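You operate a simulated robot arm through the tools that you are given. There is no shell and no other tool. Be economical: measure what you need, move in short steps, check, and stop when the job is done.

The job below is to be done with a simulated two-armed robot. You get a single attempt, and the scene is never put back.

## Task
Take the cap off the large tube on the table top and lay it down there.

The check looks at the end state, three seconds after you hand in, the way a careful person would. Anything else that was tipped, shoved, dropped, spilled or broken makes it a failure. Lids that push on must go on centred and level and be pressed home; caps that screw on are set level and turned clockwise until they are tight.

## Robot
Two 7-joint arms with two-finger parallel grippers on one trunk, on a base that drives. Base frame: it is fixed to the floor where the robot stands at the start and does not move with it; the origin is under the middle of the robot, x ahead of it, y to its left, z up; the surface under the hand at the start is at about z = 880. Readings come in mm, degrees, newtons and seconds.
The left shoulder is at the start at [30, 119, 985], the right one opposite. With the tool pointing down near the work surface each hand reaches from about 280 to 680 mm from the robot's upright axis, wherever it stands, measured 20 degrees to its own side. Payload 3.43 kg a hand.
The tool frame of a hand sits at the grasp point between the pads (the TCP): z along the fingers, y along the line on which they close. The tips reach 30 mm beyond it. Largest opening 94 mm; finger width 28, thickness 10; the body of the gripper, 50 by 96 mm, starts 55 mm behind the TCP.
Orientation is that of the tool frame in the base frame, as [roll, pitch, yaw] about the fixed x, y, z axes, in that order (R = Rz(yaw) Ry(pitch) Rx(roll)). With the fingers straight down and closing along the base's y, the tool's x points along the base's -x, its y along +y and its z along -z.

## Interface
- The arms move only by the tool apply_moves. It takes "left_targets", "right_targets" or both (then of equal length, played together; a hand with none holds still); each is a list of rows, each a list of 7 numbers: the shift along the base's x, y, z in units of 50 mm (1.0 is 50 mm), then the turn, a rotation vector about the base's x, y, z in units of 4 degrees (1.0 is 4 degrees), then the gripper command, from -1 (fully open) to 1 (shut), values between in proportion. In form: [[tx, ty, tz, ax, ay, az, claw], ...]. A call has 1 to 12 rows; each row shifts and turns the commanded pose from where the row before left it. A call with a number of a shift or a turn outside -1 to 1 is refused whole. A row lasts 0.2 s, in which the tool goes at most 50 mm and 8.6 degrees; a call with a longer step from one row to the next is refused whole, and so is a gripper value outside its range. Where a pose cannot be reached the arm comes as near as it can. A force on the tool above 40 N (or 10 N above the force at the start of the call, whichever is more), or a blocked arm, ends the call early, and 0.2 s more pass. The fingers move at their own pace (about 72 mm/s each) and stop on an object; they squeeze with about 33 N. The grip force told is the motor's: it shows also when the fingers shut on nothing. Time passes only in rows, and 0.2 s behind the last, so rows that do not move let the fingers close. The reply holds the time, the measured pose of the TCP, the force on the tool along the base axes, the opening and the grip force, in the units named above and with some noise, with the torque about the TCP (base axes, N m) and any sound that the robot's microphone picked up.
- Cameras (640 x 400 px; columns grow to the right, rows downward): "scene" is now at [40.1, 3.4, 1685.8]; the picture's right is [0.02, -1.00, 0.00], its down [-0.81, -0.01, -0.58] and it looks along [0.58, 0.01, -0.81] (base axes); focal length 254 px, centre (320, 200). "left" rides on the left gripper at [76, -14, -102] in its tool frame; the picture's right is [0.18, 0.98, 0.00], its down [-0.75, 0.14, -0.64] and it looks along [-0.63, 0.12, 0.77] (tool axes); focal length 243 px, centre (320, 200). "right" rides on the right gripper at [76, 14, -102] in its tool frame; the picture's right is [-0.18, 0.98, 0.00], its down [-0.75, -0.14, -0.64] and it looks along [-0.63, -0.12, 0.77] (tool axes); focal length 243 px, centre (320, 200). There is no depth. A picture from a camera that has moved, and an enlarged one, comes with that camera's place and axes in the base frame and with its lens.
- snapshot(camera): a new picture of that camera. No time passes.
- lift_body(by): slides the trunk up (or, below 0, down) by that many mm; the arms and the scene camera ride with it, the base frame stays. It gives what a move gives, with no picture.
- base_move(legs): drives the robot by 1 to 6 legs, each [ahead, turn to the left] in mm and degrees, along the robot's own axes; the way and the turn of a leg run together, so that a leg with both is an arc; at most 1500 mm and 180 degrees a leg. The arms and the cameras ride along, it lands a little off, and it stops where it bumps. It gives what a move gives.
- aim_head(pan, tilt): turns the head with the scene camera to pan (to the left, within 143 degrees either way) and tilt (down, from -29 to 69), counted from straight ahead of the robot. It gives what a move gives.
- inspect(camera, box): a new picture of the part [left, top, right, bottom] of that camera's present view, enlarged. No time passes.
- job_done(): hands the job in; it is judged then, once.

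Work in short steps. Places have to be worked out from the pictures, the camera data and where the tool is seen: move nearer, look again, correct. Check each grasp and each placing, and mend what went wrong. You have 120 turns and 92 pictures in all, those below and enlarged ones among them. Open the grippers and draw the arms clear of the work before you hand the job in, unless the task says otherwise; then end with one line.

The tools are called as a command line: name --argument value ..., lists and objects as JSON in quotes. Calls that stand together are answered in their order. apply_moves: Moves the arms, as the interface text tells. Its arguments: {"type":"object","properties":{"left_targets":{"type":"array"},"right_targets":{"type":"array"}},"required":[]} The other tools are called the same way: lift_body (by) slides the trunk up or down; base_move (legs) drives the base; aim_head (pan, tilt) turns the head that bears the scene camera; snapshot (camera) takes a picture; inspect (camera, box) takes an enlarged picture of a part of a camera's view; job_done () hands the job in.

At the start:

```text
time: 0.0
left_position: [479.9, 197.3, 1181.6]
left_orientation: [-180.0, 0.0, 179.9]
left_force: [0.2, -0.5, 0.2]
left_torque: [0.01, 0.04, 0.02]
left_width: 94.1
left_grip_force: 0.0
right_position: [433.8, -178.4, 1241.6]
right_orientation: [180.0, 0.0, 179.7]
right_force: [0.6, 0.4, 0.4]
right_torque: [0.0, 0.01, 0.02]
right_width: 93.7
right_grip_force: 0.1
trunk travel left (down, up): [-250.0, 160.0]
robot x, y, heading: [1.5, 4.2, 0.3]
head pan, tilt: [0.9, 54.2]
```

scene: 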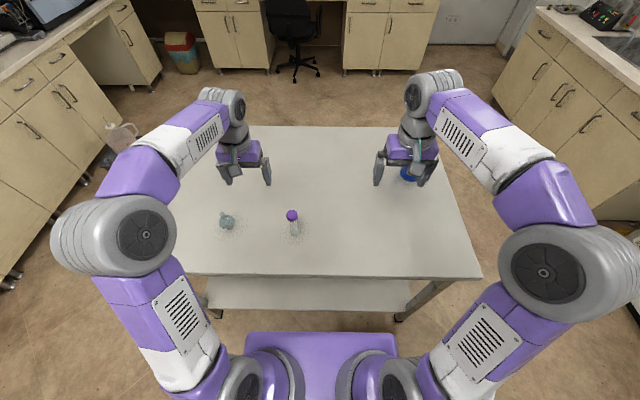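
right: 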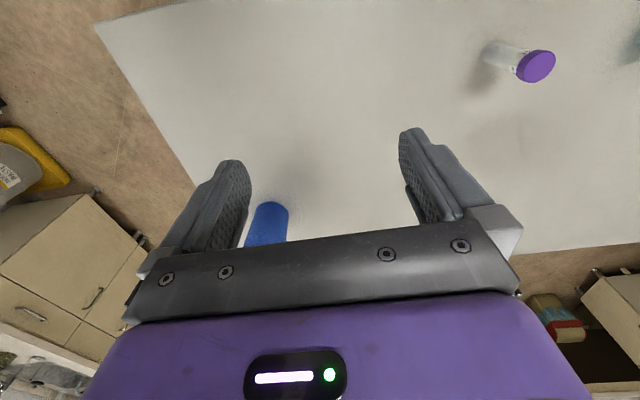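
left: 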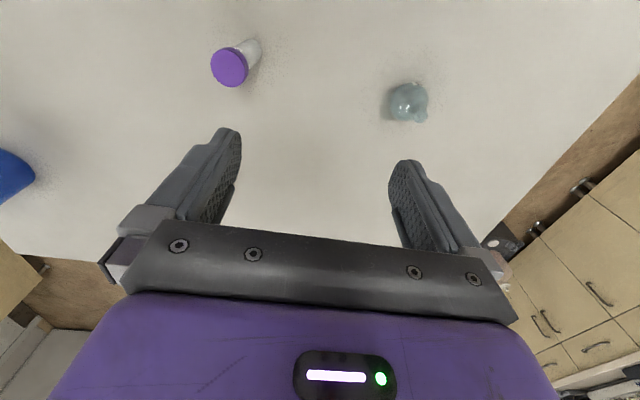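

I see a tube with a purple cap near image (292,220), a teal object at its left and a blue item under the right hand. I take a closer look first.

inspect --camera "scene" --box '[200, 180, 340, 267]'

inspect --camera "left" --box '[180, 20, 340, 120]'

inspect --camera "scene" --box '[370, 140, 466, 200]'

```text
4.57 times, centred on (270, 224) of scene
camera zoom: at [40.1, 3.4, 1685.8], right [0.02, -1.0, 0.0], down [-0.81, -0.01, -0.58], along [0.58, 0.01, -0.81], focal length 1162 px, centre (549, 93)
```

zoom: 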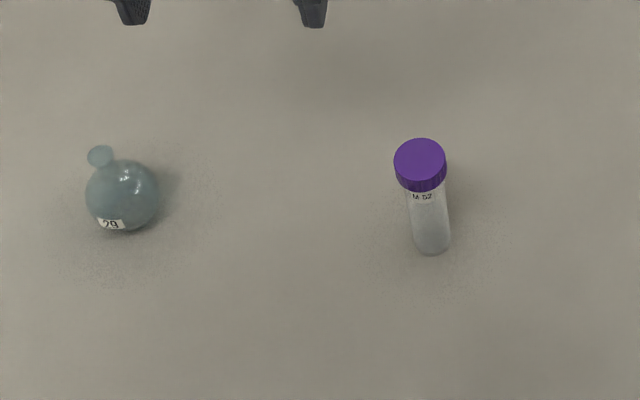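

```text
4.00 times, centred on (260, 70) of left
camera zoom: at [403.4, 183.6, 1283.9], right [-0.18, 0.98, 0.0], down [0.75, 0.14, 0.64], along [0.63, 0.12, -0.77], focal length 970 px, centre (560, 720)
```

zoom: 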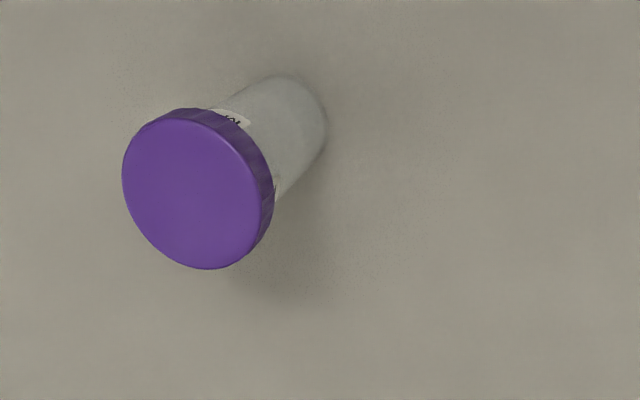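

```text
6.67 times, centred on (418, 170) of scene
camera zoom: at [40.1, 3.4, 1685.8], right [0.02, -1.0, 0.0], down [-0.81, -0.01, -0.58], along [0.58, 0.01, -0.81], focal length 1694 px, centre (-333, 400)
```

zoom: 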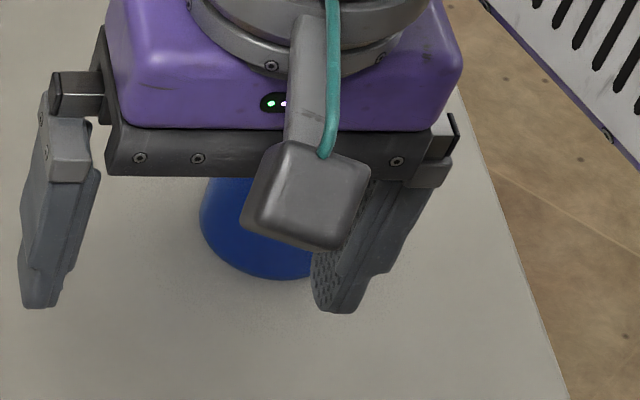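

The tube stands upright at about (476, 102), with its cap top at z≈997. The teal flask is at about (498, 347) and the blue item is far off. I plan to hold the body with the right hand coming in horizontally from -y, then unscrew the cap from above with the left. First I yaw the right hand by -90°.

apply_moves --right_targets '[[0.07, 0, -0.1, 0, 0, -1, -1], [0.07, 0, -0.1, 0, 0, -1, -1], [0.07, 0, -0.1, 0, 0, -1, -1], [0.07, 0, -0.1, 0, 0, -1, -1], [0.07, 0, -0.1, 0, 0, -1, -1], [0.07, 0, -0.1, 0, 0, -1, -1], [0.07, 0, -0.1, 0, 0, -1, -1], [0.07, 0, -0.1, 0, 0, -1, -1], [0.07, 0, -0.1, 0, 0, -1, -1], [0.07, 0, -0.1, 0, 0, -1, -1], [0.07, 0, -0.1, 0, 0, -1, -1], [0.07, 0, -0.1, 0, 0, -1, -1]]'

apply_moves --right_targets '[[0, 0, -0.1, 0, 0, -0.87, -1], [0, 0, -0.1, 0, 0, -0.87, -1], [0, 0, -0.1, 0, 0, -0.87, -1], [0, 0, -0.1, 0, 0, -0.87, -1], [0, 0, -0.1, 0, 0, -0.87, -1], [0, 0, -0.1, 0, 0, -0.87, -1], [0, 0, -0.1, 0, 0, -0.87, -1], [0, 0, -0.1, 0, 0, -0.87, -1], [0, 0, -0.1, 0, 0, -0.87, -1], [0, 0, -0.1, 0, 0, -0.87, -1], [0, 0, -0.1, 0, 0, -0.87, -1], [0, 0, -0.1, 0, 0, -0.87, -1]]'

```text
time: 2.6
left_position: [479.7, 197.9, 1182.8]
left_orientation: [180.0, 0.0, 179.8]
left_force: [0.5, -0.6, 0.5]
left_torque: [0.0, 0.0, -0.01]
left_width: 94.3
left_grip_force: 0.1
right_position: [477.7, -177.9, 1181.1]
right_orientation: [180.0, 0.0, 131.8]
right_force: [1.0, 0.6, -0.6]
right_torque: [-0.03, 0.0, -0.02]
right_width: 94.0
right_grip_force: 0.1
trunk travel left (down, up): [-250.0, 160.0]
robot x, y, heading: [1.2, -1.0, 0.1]
head pan, tilt: [0.9, 54.2]
```

```text
time: 5.2
left_position: [479.1, 197.8, 1181.6]
left_orientation: [180.0, 0.0, 179.9]
left_force: [0.3, 0.3, -1.1]
left_torque: [0.01, 0.02, -0.01]
left_width: 94.1
left_grip_force: 0.1
right_position: [477.7, -179.0, 1120.5]
right_orientation: [-180.0, 0.1, 89.9]
right_force: [-0.2, 0.1, 0.1]
right_torque: [0.0, -0.03, 0.0]
right_width: 94.1
right_grip_force: 0.1
trunk travel left (down, up): [-250.0, 160.0]
robot x, y, heading: [-0.3, 1.4, 0.1]
head pan, tilt: [0.9, 54.2]
```

The yaw came out clean. Now I tilt the right hand up by 80° towards +y while moving slowly inwards.

apply_moves --right_targets '[[0, 0.1, 0, 1, 0, 0, -1], [0, 0.1, 0, 1, 0, 0, -1], [0, 0.1, 0, 1, 0, 0, -1], [0, 0.1, 0, 1, 0, 0, -1], [0, 0.1, 0, 1, 0, 0, -1], [0, 0.1, 0, 1, 0, 0, -1], [0, 0.1, 0, 1, 0, 0, -1], [0, 0.1, 0, 1, 0, 0, -1], [0, 0.1, 0, 1, 0, 0, -1], [0, 0.1, 0, 1, 0, 0, -1]]'

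apply_moves --right_targets '[[0, 0.1, 0, 1, 0, 0, -1], [0, 0.1, 0, 1, 0, 0, -1], [0, 0.1, 0, 1, 0, 0, -1], [0, 0.1, 0, 1, 0, 0, -1], [0, 0.1, 0, 1, 0, 0, -1], [0, 0.1, 0, 1, 0, 0, -1], [0, 0.1, 0, 1, 0, 0, -1], [0, 0.1, 0, 1, 0, 0, -1], [0, 0.1, 0, 1, 0, 0, -1], [0, 0.1, 0, 1, 0, 0, -1]]'

snapshot --camera "scene"

snapshot --camera "right"

```text
time: 7.4
left_position: [481.2, 196.3, 1181.7]
left_orientation: [-180.0, 0.0, 179.8]
left_force: [-0.6, 0.2, 0.1]
left_torque: [0.02, -0.01, 0.01]
left_width: 94.2
left_grip_force: 0.0
right_position: [477.9, -128.1, 1121.0]
right_orientation: [180.0, -39.9, 89.9]
right_force: [-0.8, 0.9, -0.3]
right_torque: [-0.01, -0.01, 0.0]
right_width: 94.1
right_grip_force: 0.0
trunk travel left (down, up): [-250.0, 160.0]
robot x, y, heading: [-0.1, 0.7, -0.0]
head pan, tilt: [0.9, 54.2]
```

```text
time: 9.6
left_position: [480.4, 198.0, 1180.9]
left_orientation: [-180.0, 0.0, 179.8]
left_force: [1.2, 0.6, 0.6]
left_torque: [0.0, -0.02, -0.03]
left_width: 93.8
left_grip_force: 0.0
right_position: [475.7, -77.8, 1122.6]
right_orientation: [-180.0, -80.1, 89.9]
right_force: [-0.4, -0.7, 0.6]
right_torque: [0.0, 0.02, 0.02]
right_width: 94.2
right_grip_force: 0.1
trunk travel left (down, up): [-250.0, 160.0]
robot x, y, heading: [0.7, -1.9, 0.3]
head pan, tilt: [0.9, 54.2]
```

```text
85 pictures are left
camera scene: at [40.4, 3.3, 1685.8], right [0.01, -1.0, 0.0], down [-0.81, -0.01, -0.58], along [0.58, 0.01, -0.81], focal length 254 px, centre (320, 200)
```

scene: 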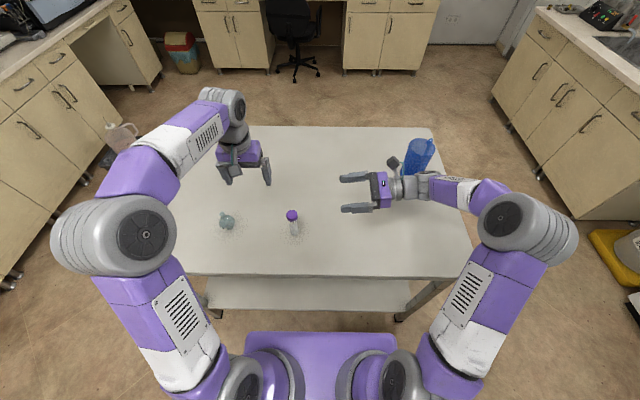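

```text
84 pictures are left
camera right: at [492.1, -166.2, 1213.6], right [0.98, -0.03, -0.18], down [-0.14, -0.76, -0.63], along [-0.12, 0.65, -0.75], focal length 243 px, centre (320, 200)
```

right: 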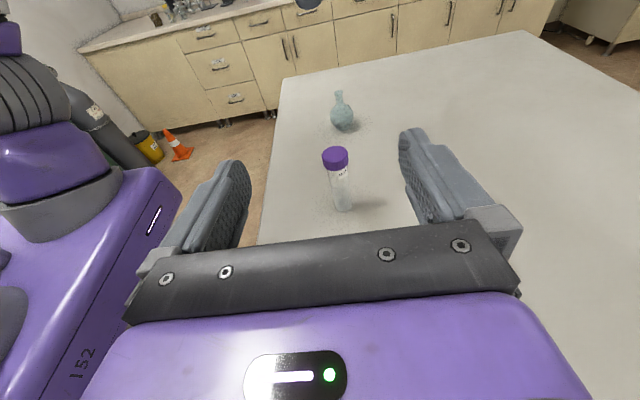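

The right hand is oriented well and the jug is clear of the arm. I lower to z≈925 at y≈-78.

apply_moves --right_targets '[[0, 0, -0.49, 0, 0, 0, -1], [0, 0, -0.49, 0, 0, 0, -1], [0, 0, -0.49, 0, 0, 0, -1], [0, 0, -0.49, 0, 0, 0, -1], [0, 0, -0.49, 0, 0, 0, -1], [0, 0, -0.49, 0, 0, 0, -1], [0, 0, -0.49, 0, 0, 0, -1], [0, 0, -0.49, 0, 0, 0, -1]]'

snapshot --camera "right"

inspect --camera "scene" --box '[200, 130, 480, 305]'

```text
time: 11.4
left_position: [482.0, 196.4, 1182.5]
left_orientation: [180.0, 0.0, 179.9]
left_force: [0.5, -0.9, -0.1]
left_torque: [0.02, -0.02, 0.03]
left_width: 94.2
left_grip_force: 0.1
right_position: [476.9, -78.9, 926.1]
right_orientation: [-179.9, -80.1, 90.0]
right_force: [-0.3, -0.1, 0.2]
right_torque: [-0.02, -0.02, -0.03]
right_width: 94.1
right_grip_force: 0.1
trunk travel left (down, up): [-250.0, 160.0]
robot x, y, heading: [-2.4, 0.7, -0.0]
head pan, tilt: [0.9, 54.2]
```

```text
83 pictures are left
camera right: at [492.3, -166.6, 1018.0], right [0.98, -0.03, -0.18], down [-0.14, -0.76, -0.63], along [-0.12, 0.65, -0.75], focal length 243 px, centre (320, 200)
```

right: 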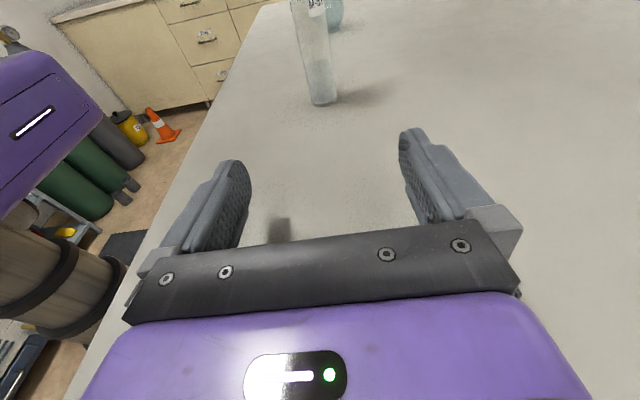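

```text
2.29 times, centred on (340, 218) of scene
camera zoom: at [40.5, 3.1, 1685.8], right [0.01, -1.0, 0.0], down [-0.81, -0.01, -0.58], along [0.58, 0.01, -0.81], focal length 581 px, centre (274, 160)
```

zoom: 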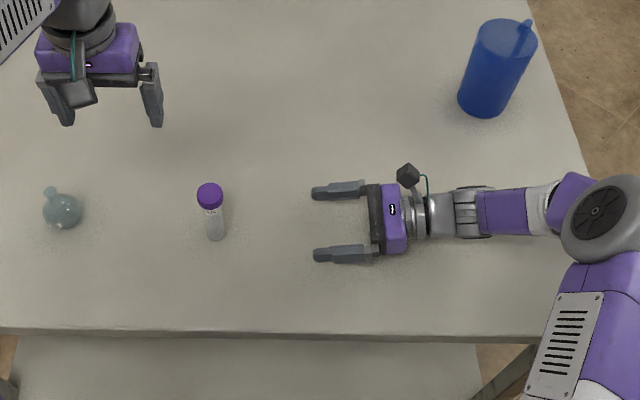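

The tube base reads (477, 98), which lines up with the hand. I advance 110 mm and look again.

apply_moves --right_targets '[[0, 0.5, 0, 0, 0, 0, -1], [0, 0.5, 0, 0, 0, 0, -1], [0, 0.5, 0, 0, 0, 0, -1], [0, 0.5, 0, 0, 0, 0, -1], [0, 0.2, 0, 0, 0, 0, -1]]'

snapshot --camera "right"

inspect --camera "scene" --box '[256, 180, 384, 260]'

```text
time: 12.6
left_position: [480.1, 198.5, 1180.9]
left_orientation: [180.0, 0.0, 179.9]
left_force: [-0.2, -0.1, -0.4]
left_torque: [-0.02, 0.04, -0.02]
left_width: 93.9
left_grip_force: 0.1
right_position: [477.3, 32.7, 926.4]
right_orientation: [179.9, -80.0, 90.0]
right_force: [0.1, 0.2, -0.5]
right_torque: [0.02, 0.01, 0.01]
right_width: 93.8
right_grip_force: 0.0
trunk travel left (down, up): [-250.0, 160.0]
robot x, y, heading: [3.7, 1.3, -0.1]
head pan, tilt: [0.9, 54.2]
```

```text
81 pictures are left
camera right: at [493.4, -54.9, 1018.6], right [0.98, -0.03, -0.18], down [-0.14, -0.76, -0.63], along [-0.12, 0.65, -0.75], focal length 243 px, centre (320, 200)
```

right: 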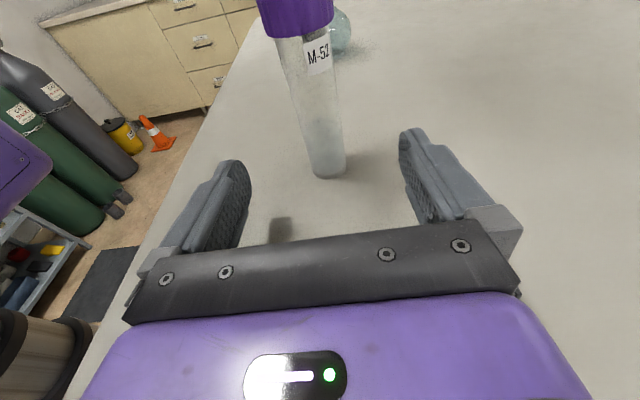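

```text
5.00 times, centred on (320, 220) of scene
camera zoom: at [40.1, 3.4, 1685.8], right [0.01, -1.0, 0.0], down [-0.81, -0.01, -0.58], along [0.58, 0.01, -0.81], focal length 1271 px, centre (320, 100)
```

zoom: 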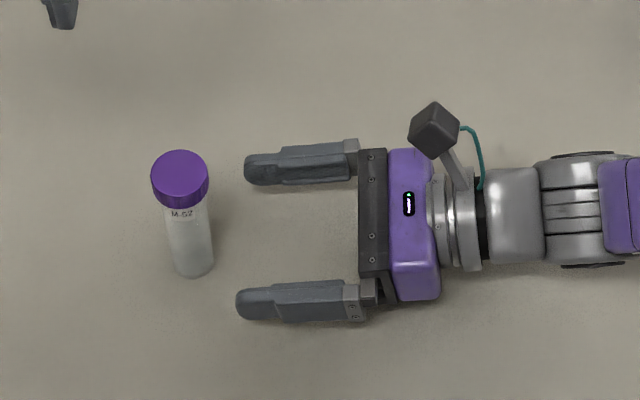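

Tube centre reads x≈478–480, y≈100. I advance another 66 mm so the tube sits between the pads, with a 1.5 mm shift in x.

apply_moves --right_targets '[[0.03, 0.33, 0, 0, 0, 0, -1], [0, 0.33, 0, 0, 0, 0, -1], [0, 0.33, 0, 0, 0, 0, -1], [0, 0.33, 0, 0, 0, 0, -1]]'

snapshot --camera "right"

inspect --camera "scene" --box '[256, 180, 384, 260]'

```text
time: 13.6
left_position: [480.6, 197.1, 1182.2]
left_orientation: [180.0, 0.1, 179.8]
left_force: [-0.5, -0.2, 0.2]
left_torque: [0.02, -0.03, 0.02]
left_width: 93.6
left_grip_force: 0.0
right_position: [478.6, 98.9, 925.0]
right_orientation: [-179.9, -79.9, 89.8]
right_force: [-0.5, -0.2, 0.0]
right_torque: [0.01, 0.01, 0.0]
right_width: 94.2
right_grip_force: 0.2
trunk travel left (down, up): [-250.0, 160.0]
robot x, y, heading: [-2.0, -1.4, 0.2]
head pan, tilt: [0.9, 54.2]
```

```text
79 pictures are left
camera right: at [494.3, 11.0, 1017.8], right [0.98, -0.03, -0.18], down [-0.14, -0.76, -0.63], along [-0.12, 0.65, -0.75], focal length 243 px, centre (320, 200)
```

right: 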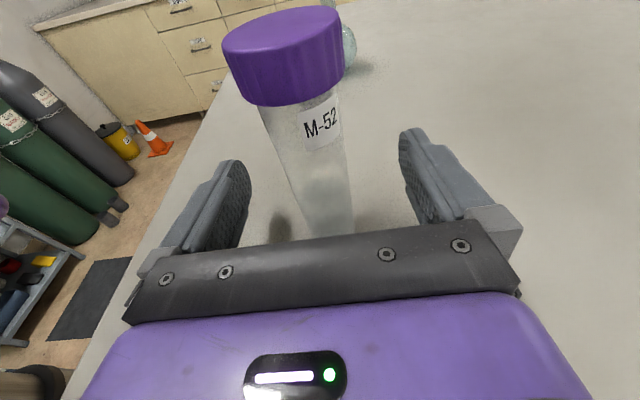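

```text
5.00 times, centred on (320, 220) of scene
camera zoom: at [40.2, 3.8, 1685.8], right [0.02, -1.0, 0.0], down [-0.81, -0.01, -0.58], along [0.58, 0.01, -0.81], focal length 1271 px, centre (320, 100)
```

zoom: 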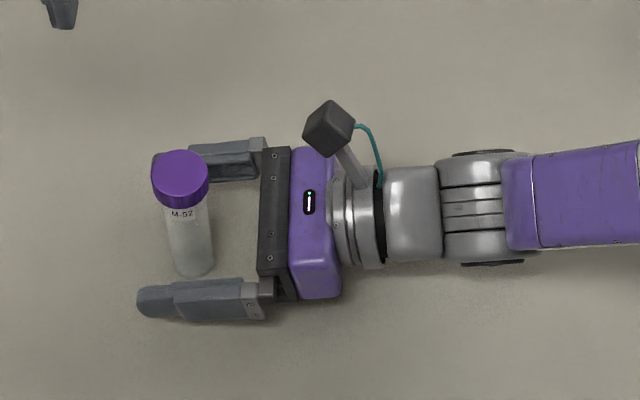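

The tube centre reads x≈478.5, so it is centred between the pads. I close the right hand gradually on the body.

apply_moves --right_targets '[[0, 0, 0, 0, 0, 0, -0.4], [0, 0, 0, 0, 0, 0, 0], [0, 0, 0, 0, 0, 0, 0.1], [0, 0, 0, 0, 0, 0, 0.15]]'

snapshot --camera "right"

```text
time: 14.6
left_position: [480.3, 196.8, 1182.1]
left_orientation: [180.0, 0.1, 179.8]
left_force: [0.7, -0.3, -0.1]
left_torque: [0.0, 0.03, -0.02]
left_width: 94.1
left_grip_force: 0.1
right_position: [478.4, 97.6, 925.4]
right_orientation: [-180.0, -80.0, 90.0]
right_force: [0.2, -0.4, -0.5]
right_torque: [-0.01, -0.03, 0.01]
right_width: 39.8
right_grip_force: 0.0
trunk travel left (down, up): [-250.0, 160.0]
robot x, y, heading: [2.0, -2.8, -0.1]
head pan, tilt: [0.9, 54.2]
```

```text
77 pictures are left
camera right: at [494.4, 10.5, 1017.9], right [0.98, -0.03, -0.18], down [-0.14, -0.76, -0.63], along [-0.12, 0.65, -0.75], focal length 243 px, centre (320, 200)
```

right: 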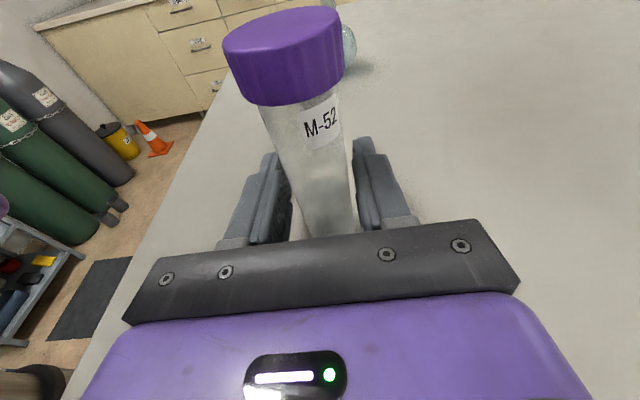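

The pads are symmetric about the tube. I close the rest of the way.

apply_moves --right_targets '[[0, 0, 0, 0, 0, 0, 0.22], [0, 0, 0, 0, 0, 0, 0.29], [0, 0, 0, 0, 0, 0, 0.36], [0, 0, 0, 0, 0, 0, 0.5], [0, 0, 0, 0, 0, 0, 1], [0, 0, 0, 0, 0, 0, 1]]'

snapshot --camera "right"

inspect --camera "scene" --box '[256, 180, 384, 260]'

snapshot --camera "left"

```text
time: 16.0
left_position: [480.8, 197.4, 1181.8]
left_orientation: [179.9, -0.1, 179.9]
left_force: [0.5, -0.2, -0.3]
left_torque: [-0.02, 0.01, -0.01]
left_width: 93.9
left_grip_force: 0.0
right_position: [477.6, 96.8, 925.0]
right_orientation: [-180.0, -80.0, 89.9]
right_force: [0.9, -0.7, 1.3]
right_torque: [-0.04, -0.06, 0.01]
right_width: 32.5
right_grip_force: 33.3
trunk travel left (down, up): [-250.0, 160.0]
robot x, y, heading: [-1.1, 3.8, 0.1]
head pan, tilt: [0.9, 54.2]
```

```text
76 pictures are left
camera right: at [494.4, 10.5, 1018.0], right [0.98, -0.03, -0.18], down [-0.14, -0.76, -0.63], along [-0.12, 0.65, -0.75], focal length 243 px, centre (320, 200)
```

right: 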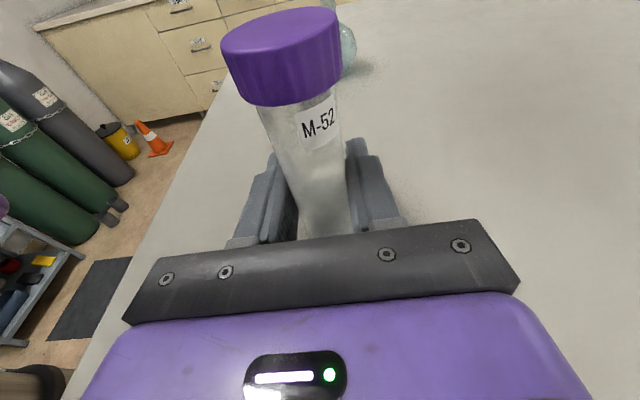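

```text
5.00 times, centred on (320, 220) of scene
camera zoom: at [40.1, 3.4, 1685.9], right [0.02, -1.0, 0.0], down [-0.81, -0.01, -0.58], along [0.58, 0.01, -0.81], focal length 1271 px, centre (320, 100)
```

zoom: 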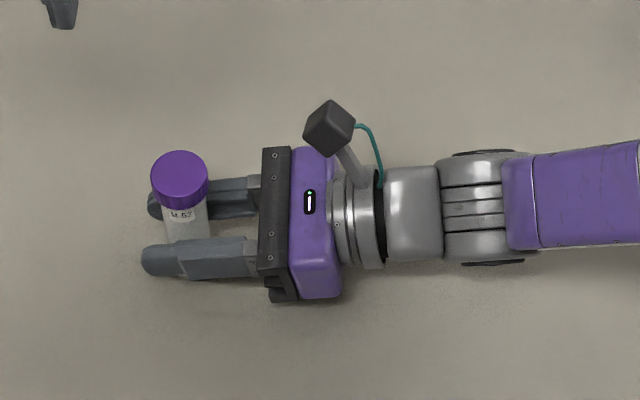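

```text
74 pictures are left
camera left: at [403.4, 183.6, 1284.0], right [-0.18, 0.98, 0.0], down [0.75, 0.14, 0.64], along [0.63, 0.12, -0.77], focal length 243 px, centre (320, 200)
```

left: 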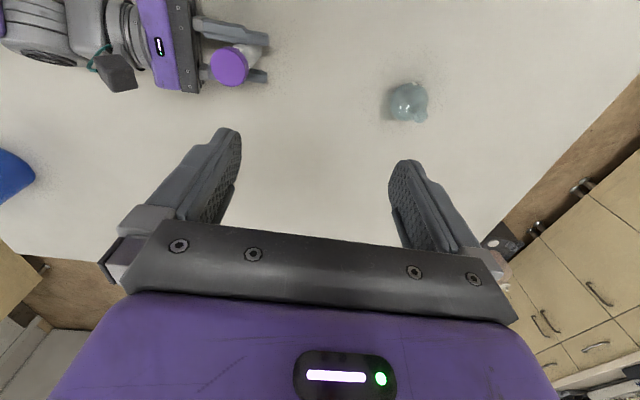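

The tube is firmly held (32.5 mm, 33 N) and still upright. I bring the left hand over the cap while yawing it by -88°, which gives room for a counter-clockwise turn.

apply_moves --left_targets '[[-0.006, -0.16, 0, 0, 0, -1, -0.28], [-0.006, -0.16, 0, 0, 0, -1, -0.28], [-0.006, -0.16, 0, 0, 0, -1, -0.28], [-0.006, -0.16, 0, 0, 0, -1, -0.28], [-0.006, -0.16, 0, 0, 0, -1, -0.28], [-0.006, -0.16, 0, 0, 0, -1, -0.28], [-0.006, -0.16, 0, 0, 0, -1, -0.28], [-0.006, -0.16, 0, 0, 0, -1, -0.28], [-0.006, -0.16, 0, 0, 0, -1, -0.28], [-0.006, -0.16, 0, 0, 0, -1, -0.28], [-0.006, -0.16, 0, 0, 0, -1, -0.28], [-0.006, -0.16, 0, 0, 0, -1, -0.28]]'

apply_moves --left_targets '[[0, 0, -0.15, 0, 0, -1, -0.28], [0, 0, -0.15, 0, 0, -1, -0.28], [0, 0, -0.15, 0, 0, -1, -0.28], [0, 0, -0.15, 0, 0, -1, -0.28], [0, 0, -0.15, 0, 0, -1, -0.28], [0, 0, -0.15, 0, 0, -1, -0.28], [0, 0, -0.15, 0, 0, -1, -0.28], [0, 0, -0.15, 0, 0, -1, -0.28], [0, 0, -0.15, 0, 0, -1, -0.28], [0, 0, -0.15, 0, 0, -1, -0.28]]'

snapshot --camera "left"

snapshot --camera "scene"

```text
time: 18.6
left_position: [475.5, 102.0, 1181.2]
left_orientation: [-180.0, 0.0, 131.7]
left_force: [0.7, -0.4, -0.8]
left_torque: [0.01, -0.01, 0.04]
left_width: 60.1
left_grip_force: 0.0
right_position: [478.2, 98.5, 925.1]
right_orientation: [180.0, -79.9, 90.0]
right_force: [0.5, -0.4, 2.6]
right_torque: [-0.03, -0.06, 0.0]
right_width: 32.2
right_grip_force: 33.3
trunk travel left (down, up): [-250.0, 160.0]
robot x, y, heading: [-0.3, 2.2, -0.1]
head pan, tilt: [0.9, 54.2]
```

```text
time: 20.8
left_position: [477.3, 103.5, 1107.2]
left_orientation: [-180.0, 0.1, 91.7]
left_force: [-0.7, 0.8, 0.7]
left_torque: [-0.01, -0.02, 0.01]
left_width: 60.2
left_grip_force: 0.0
right_position: [479.3, 98.0, 924.7]
right_orientation: [179.9, -80.0, 90.0]
right_force: [0.1, 0.4, 2.3]
right_torque: [0.06, -0.03, 0.01]
right_width: 32.2
right_grip_force: 32.6
trunk travel left (down, up): [-250.0, 160.0]
robot x, y, heading: [-0.2, 1.4, -0.1]
head pan, tilt: [0.9, 54.2]
```

```text
73 pictures are left
camera left: at [460.1, 178.4, 1209.3], right [0.98, 0.21, 0.0], down [0.16, -0.75, 0.64], along [0.14, -0.63, -0.77], focal length 243 px, centre (320, 200)
```

left: 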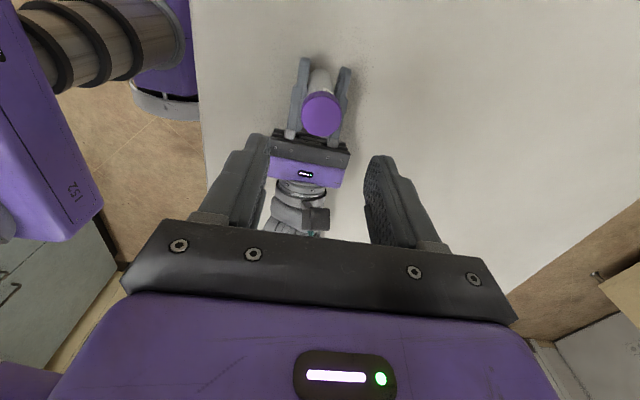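

```text
72 pictures are left
camera scene: at [40.0, 3.4, 1685.9], right [0.02, -1.0, 0.0], down [-0.81, -0.01, -0.59], along [0.58, 0.01, -0.81], focal length 254 px, centre (320, 200)
```

scene: 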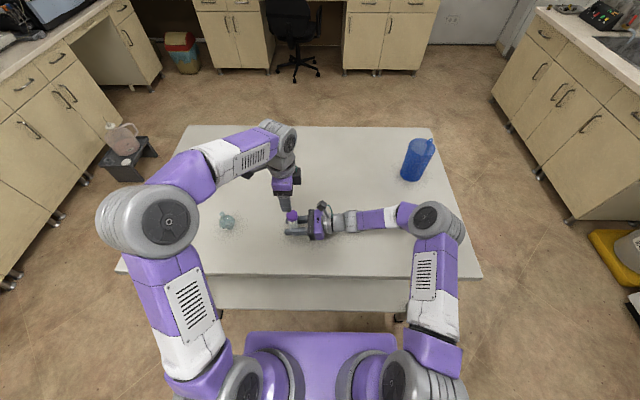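

The cap is at about (478, 100.5) by the left camera. I descend to z≈1028 with a small correction and check.

apply_moves --left_targets '[[0.02, -0.05, -0.4, 0, 0, 0, -0.28], [0, 0, -0.4, 0, 0, 0, -0.28], [0, 0, -0.4, 0, 0, 0, -0.28], [0, 0, -0.38, 0, 0, 0, -0.28]]'

snapshot --camera "left"

inspect --camera "scene" --box '[256, 160, 384, 240]'

```text
time: 21.8
left_position: [476.8, 98.6, 1026.9]
left_orientation: [180.0, 0.0, 91.7]
left_force: [0.2, -0.3, -0.4]
left_torque: [0.0, 0.0, 0.01]
left_width: 60.1
left_grip_force: 0.0
right_position: [478.6, 98.0, 924.4]
right_orientation: [179.9, -80.0, 90.0]
right_force: [0.0, -1.0, 1.1]
right_torque: [0.03, -0.05, 0.0]
right_width: 31.7
right_grip_force: 32.8
trunk travel left (down, up): [-250.0, 160.0]
robot x, y, heading: [-1.7, -2.6, -0.1]
head pan, tilt: [0.9, 54.2]
```

```text
71 pictures are left
camera left: at [460.1, 175.0, 1129.4], right [0.98, 0.21, 0.0], down [0.16, -0.75, 0.64], along [0.14, -0.63, -0.77], focal length 243 px, centre (320, 200)
```

left: 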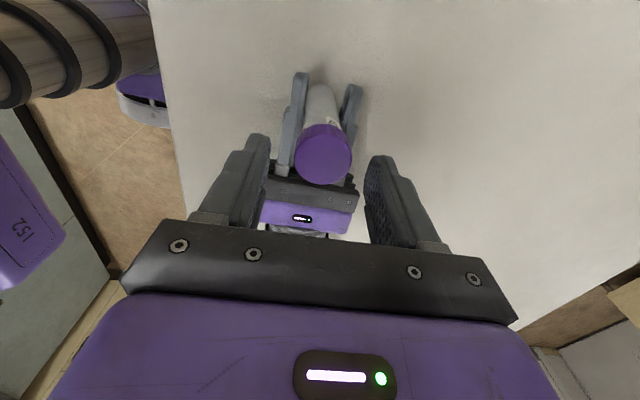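

```text
5.00 times, centred on (320, 200) of scene
camera zoom: at [40.0, 3.4, 1685.9], right [0.02, -1.0, 0.0], down [-0.81, -0.01, -0.58], along [0.58, 0.01, -0.81], focal length 1271 px, centre (320, 200)
```

zoom: 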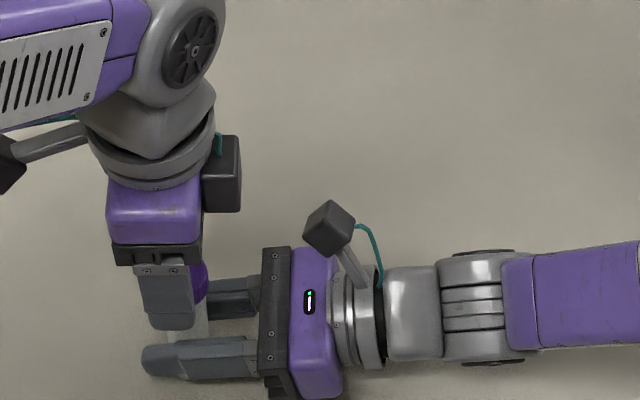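

TCP is about (477, 99) and the cap centre about (478, 101.5), so I correct by that and descend to z≈990.

apply_moves --left_targets '[[0.02, 0.05, -0.25, 0, 0, 0, -0.28], [0, 0, -0.25, 0, 0, 0, -0.28], [0, 0, -0.25, 0, 0, 0, -0.28]]'

snapshot --camera "left"

snapshot --camera "right"

```text
time: 22.6
left_position: [476.9, 101.4, 991.7]
left_orientation: [179.9, -0.1, 91.7]
left_force: [0.1, -0.5, -0.5]
left_torque: [0.01, 0.02, 0.01]
left_width: 60.0
left_grip_force: 0.0
right_position: [479.0, 98.7, 924.7]
right_orientation: [180.0, -80.0, 90.0]
right_force: [-0.3, 0.3, 1.7]
right_torque: [0.01, -0.01, 0.03]
right_width: 31.6
right_grip_force: 32.9
trunk travel left (down, up): [-250.0, 160.0]
robot x, y, heading: [-1.4, 2.5, -0.0]
head pan, tilt: [0.9, 54.2]
```

```text
69 pictures are left
camera left: at [460.2, 177.5, 1093.6], right [0.98, 0.21, 0.0], down [0.16, -0.75, 0.64], along [0.14, -0.63, -0.77], focal length 243 px, centre (320, 200)
```

left: 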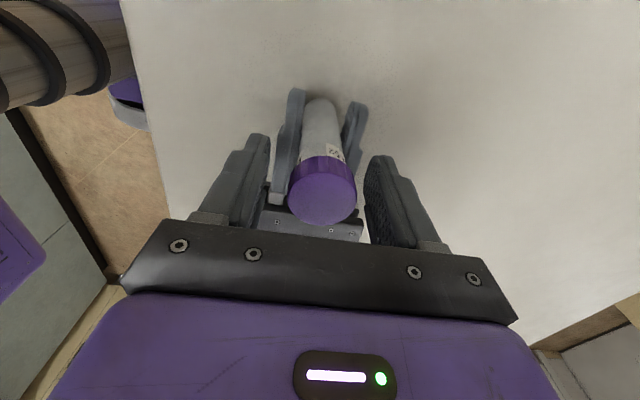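

```text
68 pictures are left
camera right: at [494.3, 10.5, 1018.0], right [0.98, -0.03, -0.18], down [-0.14, -0.76, -0.63], along [-0.12, 0.65, -0.75], focal length 243 px, centre (320, 200)
```

right: 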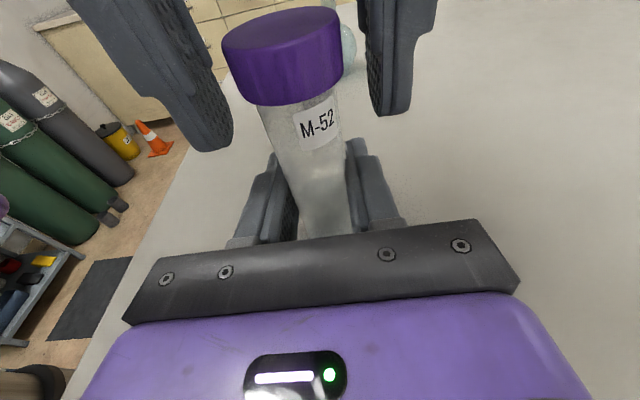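

The cap is between the pads. I nudge +1.5 mm in x and close the left hand gently in stages.

apply_moves --left_targets '[[0.03, -0.01, 0, 0, 0, 0, 0], [0, 0, 0, 0, 0, 0, 0.1], [0, 0, 0, 0, 0, 0, 0.2], [0, 0, 0, 0, 0, 0, 0.4], [0, 0, 0, 0, 0, 0, 1], [0, 0, 0, 0, 0, 0, 1]]'

snapshot --camera "right"

```text
time: 24.0
left_position: [479.7, 100.2, 992.1]
left_orientation: [180.0, 0.1, 91.8]
left_force: [-0.1, -0.8, 0.2]
left_torque: [0.0, -0.01, 0.0]
left_width: 34.6
left_grip_force: 33.4
right_position: [479.3, 97.3, 925.4]
right_orientation: [179.9, -80.0, 90.0]
right_force: [0.4, 0.3, 1.7]
right_torque: [-0.01, -0.08, -0.01]
right_width: 31.6
right_grip_force: 33.0
trunk travel left (down, up): [-250.0, 160.0]
robot x, y, heading: [2.5, -0.6, -0.0]
head pan, tilt: [0.9, 54.2]
heard: snap
```

```text
67 pictures are left
camera right: at [494.3, 10.5, 1018.0], right [0.98, -0.03, -0.18], down [-0.14, -0.76, -0.63], along [-0.12, 0.65, -0.75], focal length 243 px, centre (320, 200)
```

right: 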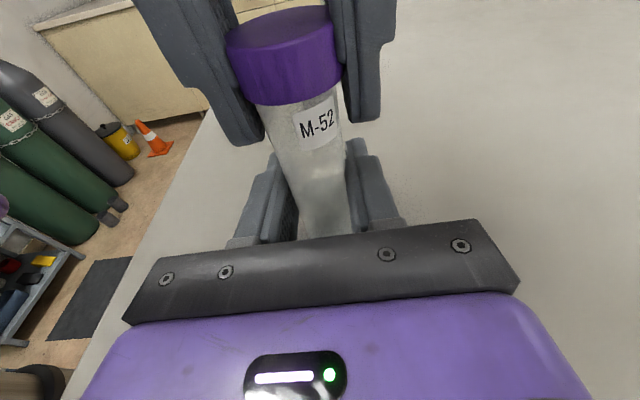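

Both hands grip (a snap was heard on closing). I turn the cap counter-clockwise by 24° and watch the torque.

apply_moves --left_targets '[[0, 0, 0, 0, 0, 1, 1], [0, 0, 0, 0, 0, 1, 1], [0, 0, 0, 0, 0, 1, 1], [0, 0, 0, 0, 0, 1, 1], [0, 0, 0, 0, 0, 1, 1], [0, 0, 0, 0, 0, 1, 1]]'

snapshot --camera "right"

```text
time: 25.4
left_position: [479.4, 101.4, 990.4]
left_orientation: [-179.9, 0.1, 115.9]
left_force: [-9.1, 0.1, 7.5]
left_torque: [-0.01, 0.04, -0.07]
left_width: 34.2
left_grip_force: 33.1
right_position: [478.7, 99.0, 926.6]
right_orientation: [-180.0, -80.1, 89.8]
right_force: [9.1, 1.5, -1.8]
right_torque: [0.03, 0.47, 0.08]
right_width: 31.7
right_grip_force: 32.5
trunk travel left (down, up): [-250.0, 160.0]
robot x, y, heading: [0.5, 0.2, -0.2]
head pan, tilt: [0.9, 54.2]
```

```text
66 pictures are left
camera right: at [494.5, 10.3, 1018.0], right [0.98, -0.03, -0.18], down [-0.14, -0.76, -0.63], along [-0.12, 0.65, -0.76], focal length 243 px, centre (320, 200)
```

right: 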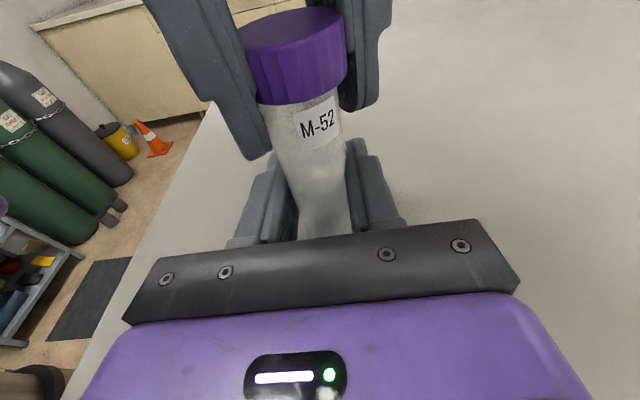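

The cap turns and the tube label stays still, with a slight sideways force of 9 N and an upward 7.5 N. I ease the hand by -1 mm in x and +0.6 mm in z, then continue turning with a slow rise.

apply_moves --left_targets '[[-0.02, 0, 0.012, 0, 0, 0, 1], [0, 0, 0.001, 0, 0, 1, 1], [0, 0, 0.001, 0, 0, 1, 1], [0, 0, 0.001, 0, 0, 1, 1], [0, 0, 0.001, 0, 0, 1, 1], [0, 0, 0.001, 0, 0, 1, 1], [0, 0, 0.001, 0, 0, 1, 1], [0, 0, 0.001, 0, 0, 1, 1], [0, 0, 0.001, 0, 0, 1, 1]]'

snapshot --camera "right"

```text
time: 27.4
left_position: [479.4, 100.6, 992.3]
left_orientation: [-180.0, 0.0, 147.8]
left_force: [-5.7, -2.0, 1.1]
left_torque: [-0.03, 0.02, -0.06]
left_width: 34.4
left_grip_force: 33.1
right_position: [478.8, 99.0, 925.3]
right_orientation: [-180.0, -80.0, 89.9]
right_force: [5.4, 2.5, 0.6]
right_torque: [-0.15, 0.34, 0.03]
right_width: 31.5
right_grip_force: 32.6
trunk travel left (down, up): [-250.0, 160.0]
robot x, y, heading: [-1.3, -3.1, 0.3]
head pan, tilt: [0.9, 54.2]
```

```text
65 pictures are left
camera right: at [494.4, 10.6, 1018.0], right [0.98, -0.03, -0.18], down [-0.14, -0.76, -0.63], along [-0.12, 0.65, -0.75], focal length 243 px, centre (320, 200)
```

right: 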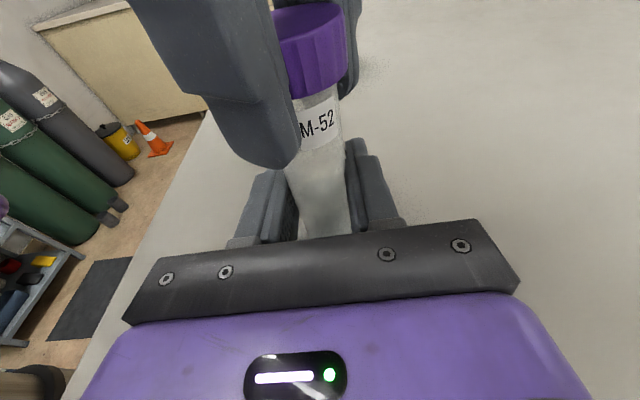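

Forces are easing and the cap has risen slightly. I continue another 40°.

apply_moves --left_targets '[[-0.015, 0, 0.002, 0, 0, 1, 1], [0, 0, 0.001, 0, 0, 1, 1], [0, 0, 0.001, 0, 0, 1, 1], [0, 0, 0.001, 0, 0, 1, 1], [0, 0, 0.001, 0, 0, 1, 1], [0, 0, 0.001, 0, 0, 1, 1], [0, 0, 0.001, 0, 0, 1, 1], [0, 0, 0.001, 0, 0, 1, 1], [0, 0, 0.001, 0, 0, 1, 1], [0, 0, 0.001, 0, 0, 1, 1]]'

inspect --camera "right" --box '[200, 0, 440, 150]'

snapshot --camera "left"

```text
time: 29.6
left_position: [478.4, 100.6, 993.7]
left_orientation: [-180.0, 0.1, -172.2]
left_force: [-6.2, -7.6, 1.3]
left_torque: [-0.02, -0.02, -0.08]
left_width: 34.0
left_grip_force: 33.0
right_position: [480.0, 98.5, 925.3]
right_orientation: [180.0, -80.0, 90.1]
right_force: [6.5, 8.6, 1.3]
right_torque: [-0.47, 0.3, 0.11]
right_width: 31.7
right_grip_force: 32.8
trunk travel left (down, up): [-250.0, 160.0]
robot x, y, heading: [-1.8, -0.1, 0.0]
head pan, tilt: [0.9, 54.2]
```

```text
2.67 times, centred on (320, 75) of right
camera zoom: at [494.2, 10.6, 1018.0], right [0.98, -0.03, -0.18], down [-0.14, -0.76, -0.63], along [-0.12, 0.65, -0.75], focal length 647 px, centre (320, 533)
```

zoom: 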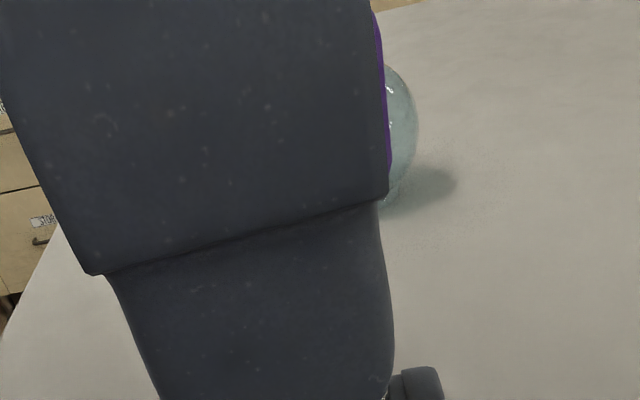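

```text
63 pictures are left
camera left: at [404.0, 76.0, 1094.6], right [-0.32, 0.95, 0.0], down [0.73, 0.24, 0.64], along [0.61, 0.2, -0.77], focal length 243 px, centre (320, 200)
```

left: 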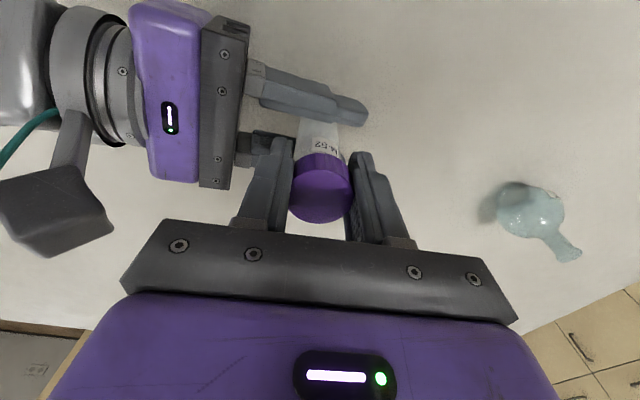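

Side forces suggest the hand is about 1 mm off the axis, so I shift it by (-1, -1.2) mm and turn another 40°.

apply_moves --left_targets '[[-0.02, -0.025, 0.002, 0, 0, 0, 1], [0, 0, 0.001, 0, 0, 1, 1], [0, 0, 0.001, 0, 0, 1, 1], [0, 0, 0.001, 0, 0, 1, 1], [0, 0, 0.001, 0, 0, 1, 1], [0, 0, 0.001, 0, 0, 1, 1], [0, 0, 0.001, 0, 0, 1, 1], [0, 0, 0.001, 0, 0, 1, 1], [0, 0, 0.001, 0, 0, 1, 1], [0, 0, 0.001, 0, 0, 1, 1], [0, 0, 0.001, 0, 0, 1, 1]]'

snapshot --camera "right"

inspect --camera "left" --box '[200, 90, 440, 240]'

```text
time: 32.0
left_position: [477.4, 100.4, 993.5]
left_orientation: [180.0, 0.1, -132.3]
left_force: [0.3, -3.8, -0.7]
left_torque: [-0.02, -0.01, -0.03]
left_width: 34.0
left_grip_force: 33.2
right_position: [478.3, 98.0, 925.7]
right_orientation: [179.9, -80.0, 90.2]
right_force: [0.3, 4.9, 1.6]
right_torque: [-0.3, 0.03, 0.06]
right_width: 31.2
right_grip_force: 33.4
trunk travel left (down, up): [-250.0, 160.0]
robot x, y, heading: [2.4, -3.3, -0.2]
head pan, tilt: [0.9, 54.2]
```

```text
62 pictures are left
camera right: at [494.1, 10.5, 1017.9], right [0.98, -0.03, -0.18], down [-0.14, -0.76, -0.63], along [-0.12, 0.65, -0.75], focal length 243 px, centre (320, 200)
```

right: 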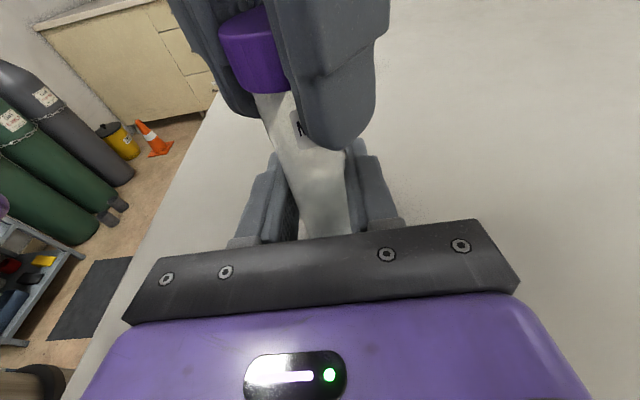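

```text
2.67 times, centred on (320, 165) of left
camera zoom: at [436.2, 34.0, 1095.9], right [-0.85, 0.52, 0.0], down [0.4, 0.65, 0.64], along [0.34, 0.55, -0.77], focal length 647 px, centre (320, 293)
```

zoom: 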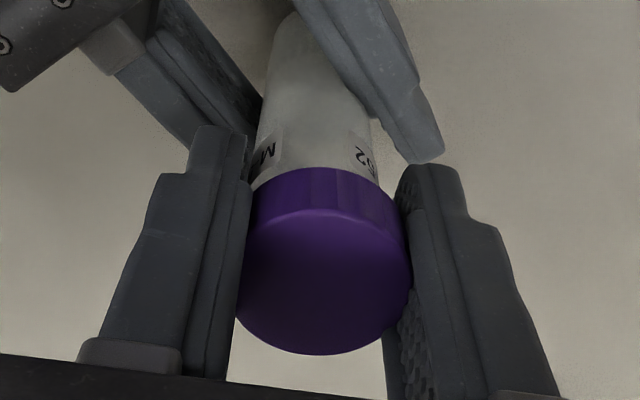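

Turned about 136° so far and the cap is rising; forces are small. I continue 40° more; the wrist cameras clear each other by about 30 mm in height.

apply_moves --left_targets '[[0, -0.015, 0.002, 0, 0, 1, 1], [0, 0, 0.001, 0, 0, 1, 1], [0, 0, 0.001, 0, 0, 1, 1], [0, 0, 0.001, 0, 0, 1, 1], [0, 0, 0.001, 0, 0, 1, 1], [0, 0, 0.001, 0, 0, 1, 1], [0, 0, 0.001, 0, 0, 1, 1], [0, 0, 0.001, 0, 0, 1, 1], [0, 0, 0.001, 0, 0, 1, 1], [0, 0, 0.001, 0, 0, 1, 1]]'

snapshot --camera "right"

```text
time: 34.2
left_position: [477.8, 98.5, 995.5]
left_orientation: [-179.9, 0.1, -92.2]
left_force: [0.6, -0.1, 1.2]
left_torque: [0.0, 0.0, 0.02]
left_width: 33.9
left_grip_force: 32.8
right_position: [479.6, 97.8, 924.8]
right_orientation: [179.9, -80.0, 90.0]
right_force: [-1.8, 0.5, 0.9]
right_torque: [0.0, -0.02, 0.05]
right_width: 31.3
right_grip_force: 32.7
trunk travel left (down, up): [-250.0, 160.0]
robot x, y, heading: [0.4, -1.1, 0.1]
head pan, tilt: [0.9, 54.2]
```

```text
60 pictures are left
camera right: at [494.4, 10.3, 1017.9], right [0.98, -0.03, -0.18], down [-0.14, -0.76, -0.63], along [-0.12, 0.65, -0.75], focal length 243 px, centre (320, 200)
```

right: 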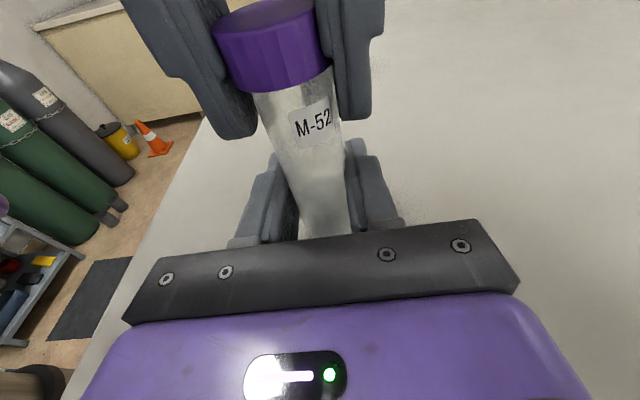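

Forces and torque have dropped to zero, so the cap seems free. I lift slowly by 4 mm and watch the force.

apply_moves --left_targets '[[0, 0, 0.02, 0, 0, 0, 1], [0, 0, 0.02, 0, 0, 0, 1], [0, 0, 0.02, 0, 0, 0, 1], [0, 0, 0.02, 0, 0, 0, 1]]'

inspect --camera "right" --box '[200, 0, 440, 150]'

```text
time: 35.2
left_position: [477.8, 99.9, 998.3]
left_orientation: [180.0, 0.0, -92.2]
left_force: [1.0, 0.3, 0.7]
left_torque: [-0.03, 0.01, 0.03]
left_width: 33.2
left_grip_force: 33.0
right_position: [478.7, 98.4, 924.6]
right_orientation: [180.0, -80.0, 90.0]
right_force: [0.2, -0.9, 1.4]
right_torque: [0.02, 0.02, 0.0]
right_width: 31.0
right_grip_force: 33.3
trunk travel left (down, up): [-250.0, 160.0]
robot x, y, heading: [0.2, -1.4, -0.0]
head pan, tilt: [0.9, 54.2]
```

```text
2.67 times, centred on (320, 75) of right
camera zoom: at [494.3, 10.4, 1017.9], right [0.98, -0.03, -0.18], down [-0.14, -0.76, -0.63], along [-0.12, 0.65, -0.75], focal length 647 px, centre (320, 533)
```

zoom: 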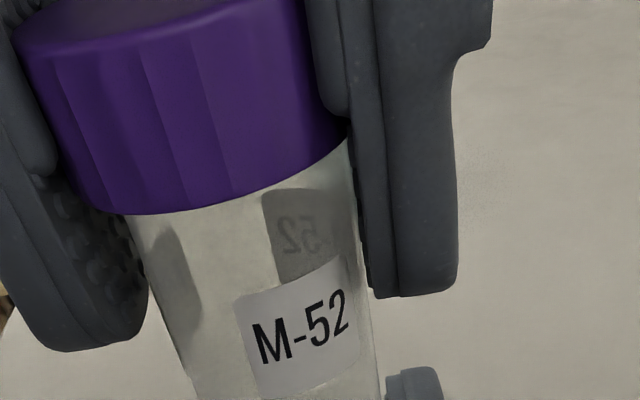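

No resistance; the cap is coming off. I lift it straight up by 70 mm.

apply_moves --left_targets '[[0, 0, 0.1, 0, 0, 0, 1], [0, 0, 0.2, 0, 0, 0, 1], [0, 0, 0.3, 0, 0, 0, 1], [0, 0, 0.4, 0, 0, 0, 1], [0, 0, 0.4, 0, 0, 0, 1]]'

snapshot --camera "right"

snapshot --camera "left"

```text
time: 36.4
left_position: [477.9, 97.7, 1070.1]
left_orientation: [179.9, 0.0, -92.2]
left_force: [-0.9, 0.6, 1.3]
left_torque: [0.04, 0.04, 0.05]
left_width: 33.6
left_grip_force: 33.1
right_position: [477.8, 97.8, 925.6]
right_orientation: [180.0, -80.0, 90.1]
right_force: [-0.7, -0.5, 1.7]
right_torque: [0.02, -0.02, -0.02]
right_width: 31.1
right_grip_force: 33.2
trunk travel left (down, up): [-250.0, 160.0]
robot x, y, heading: [0.3, -1.7, 0.2]
head pan, tilt: [0.9, 54.2]
```

```text
58 pictures are left
camera right: at [494.2, 10.5, 1017.9], right [0.98, -0.03, -0.18], down [-0.14, -0.76, -0.63], along [-0.12, 0.65, -0.75], focal length 243 px, centre (320, 200)
```

right: 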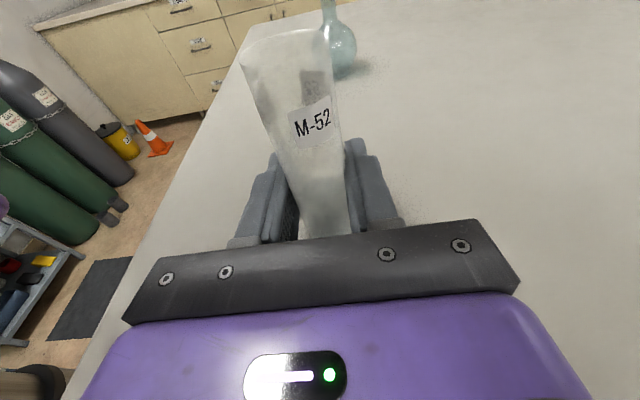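

```text
57 pictures are left
camera left: at [488.1, 21.9, 1171.8], right [-0.99, -0.15, 0.0], down [-0.11, 0.76, 0.64], along [-0.09, 0.64, -0.77], focal length 243 px, centre (320, 200)
```

left: 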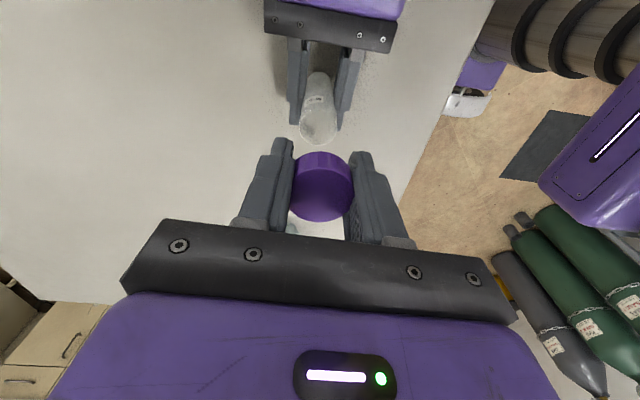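

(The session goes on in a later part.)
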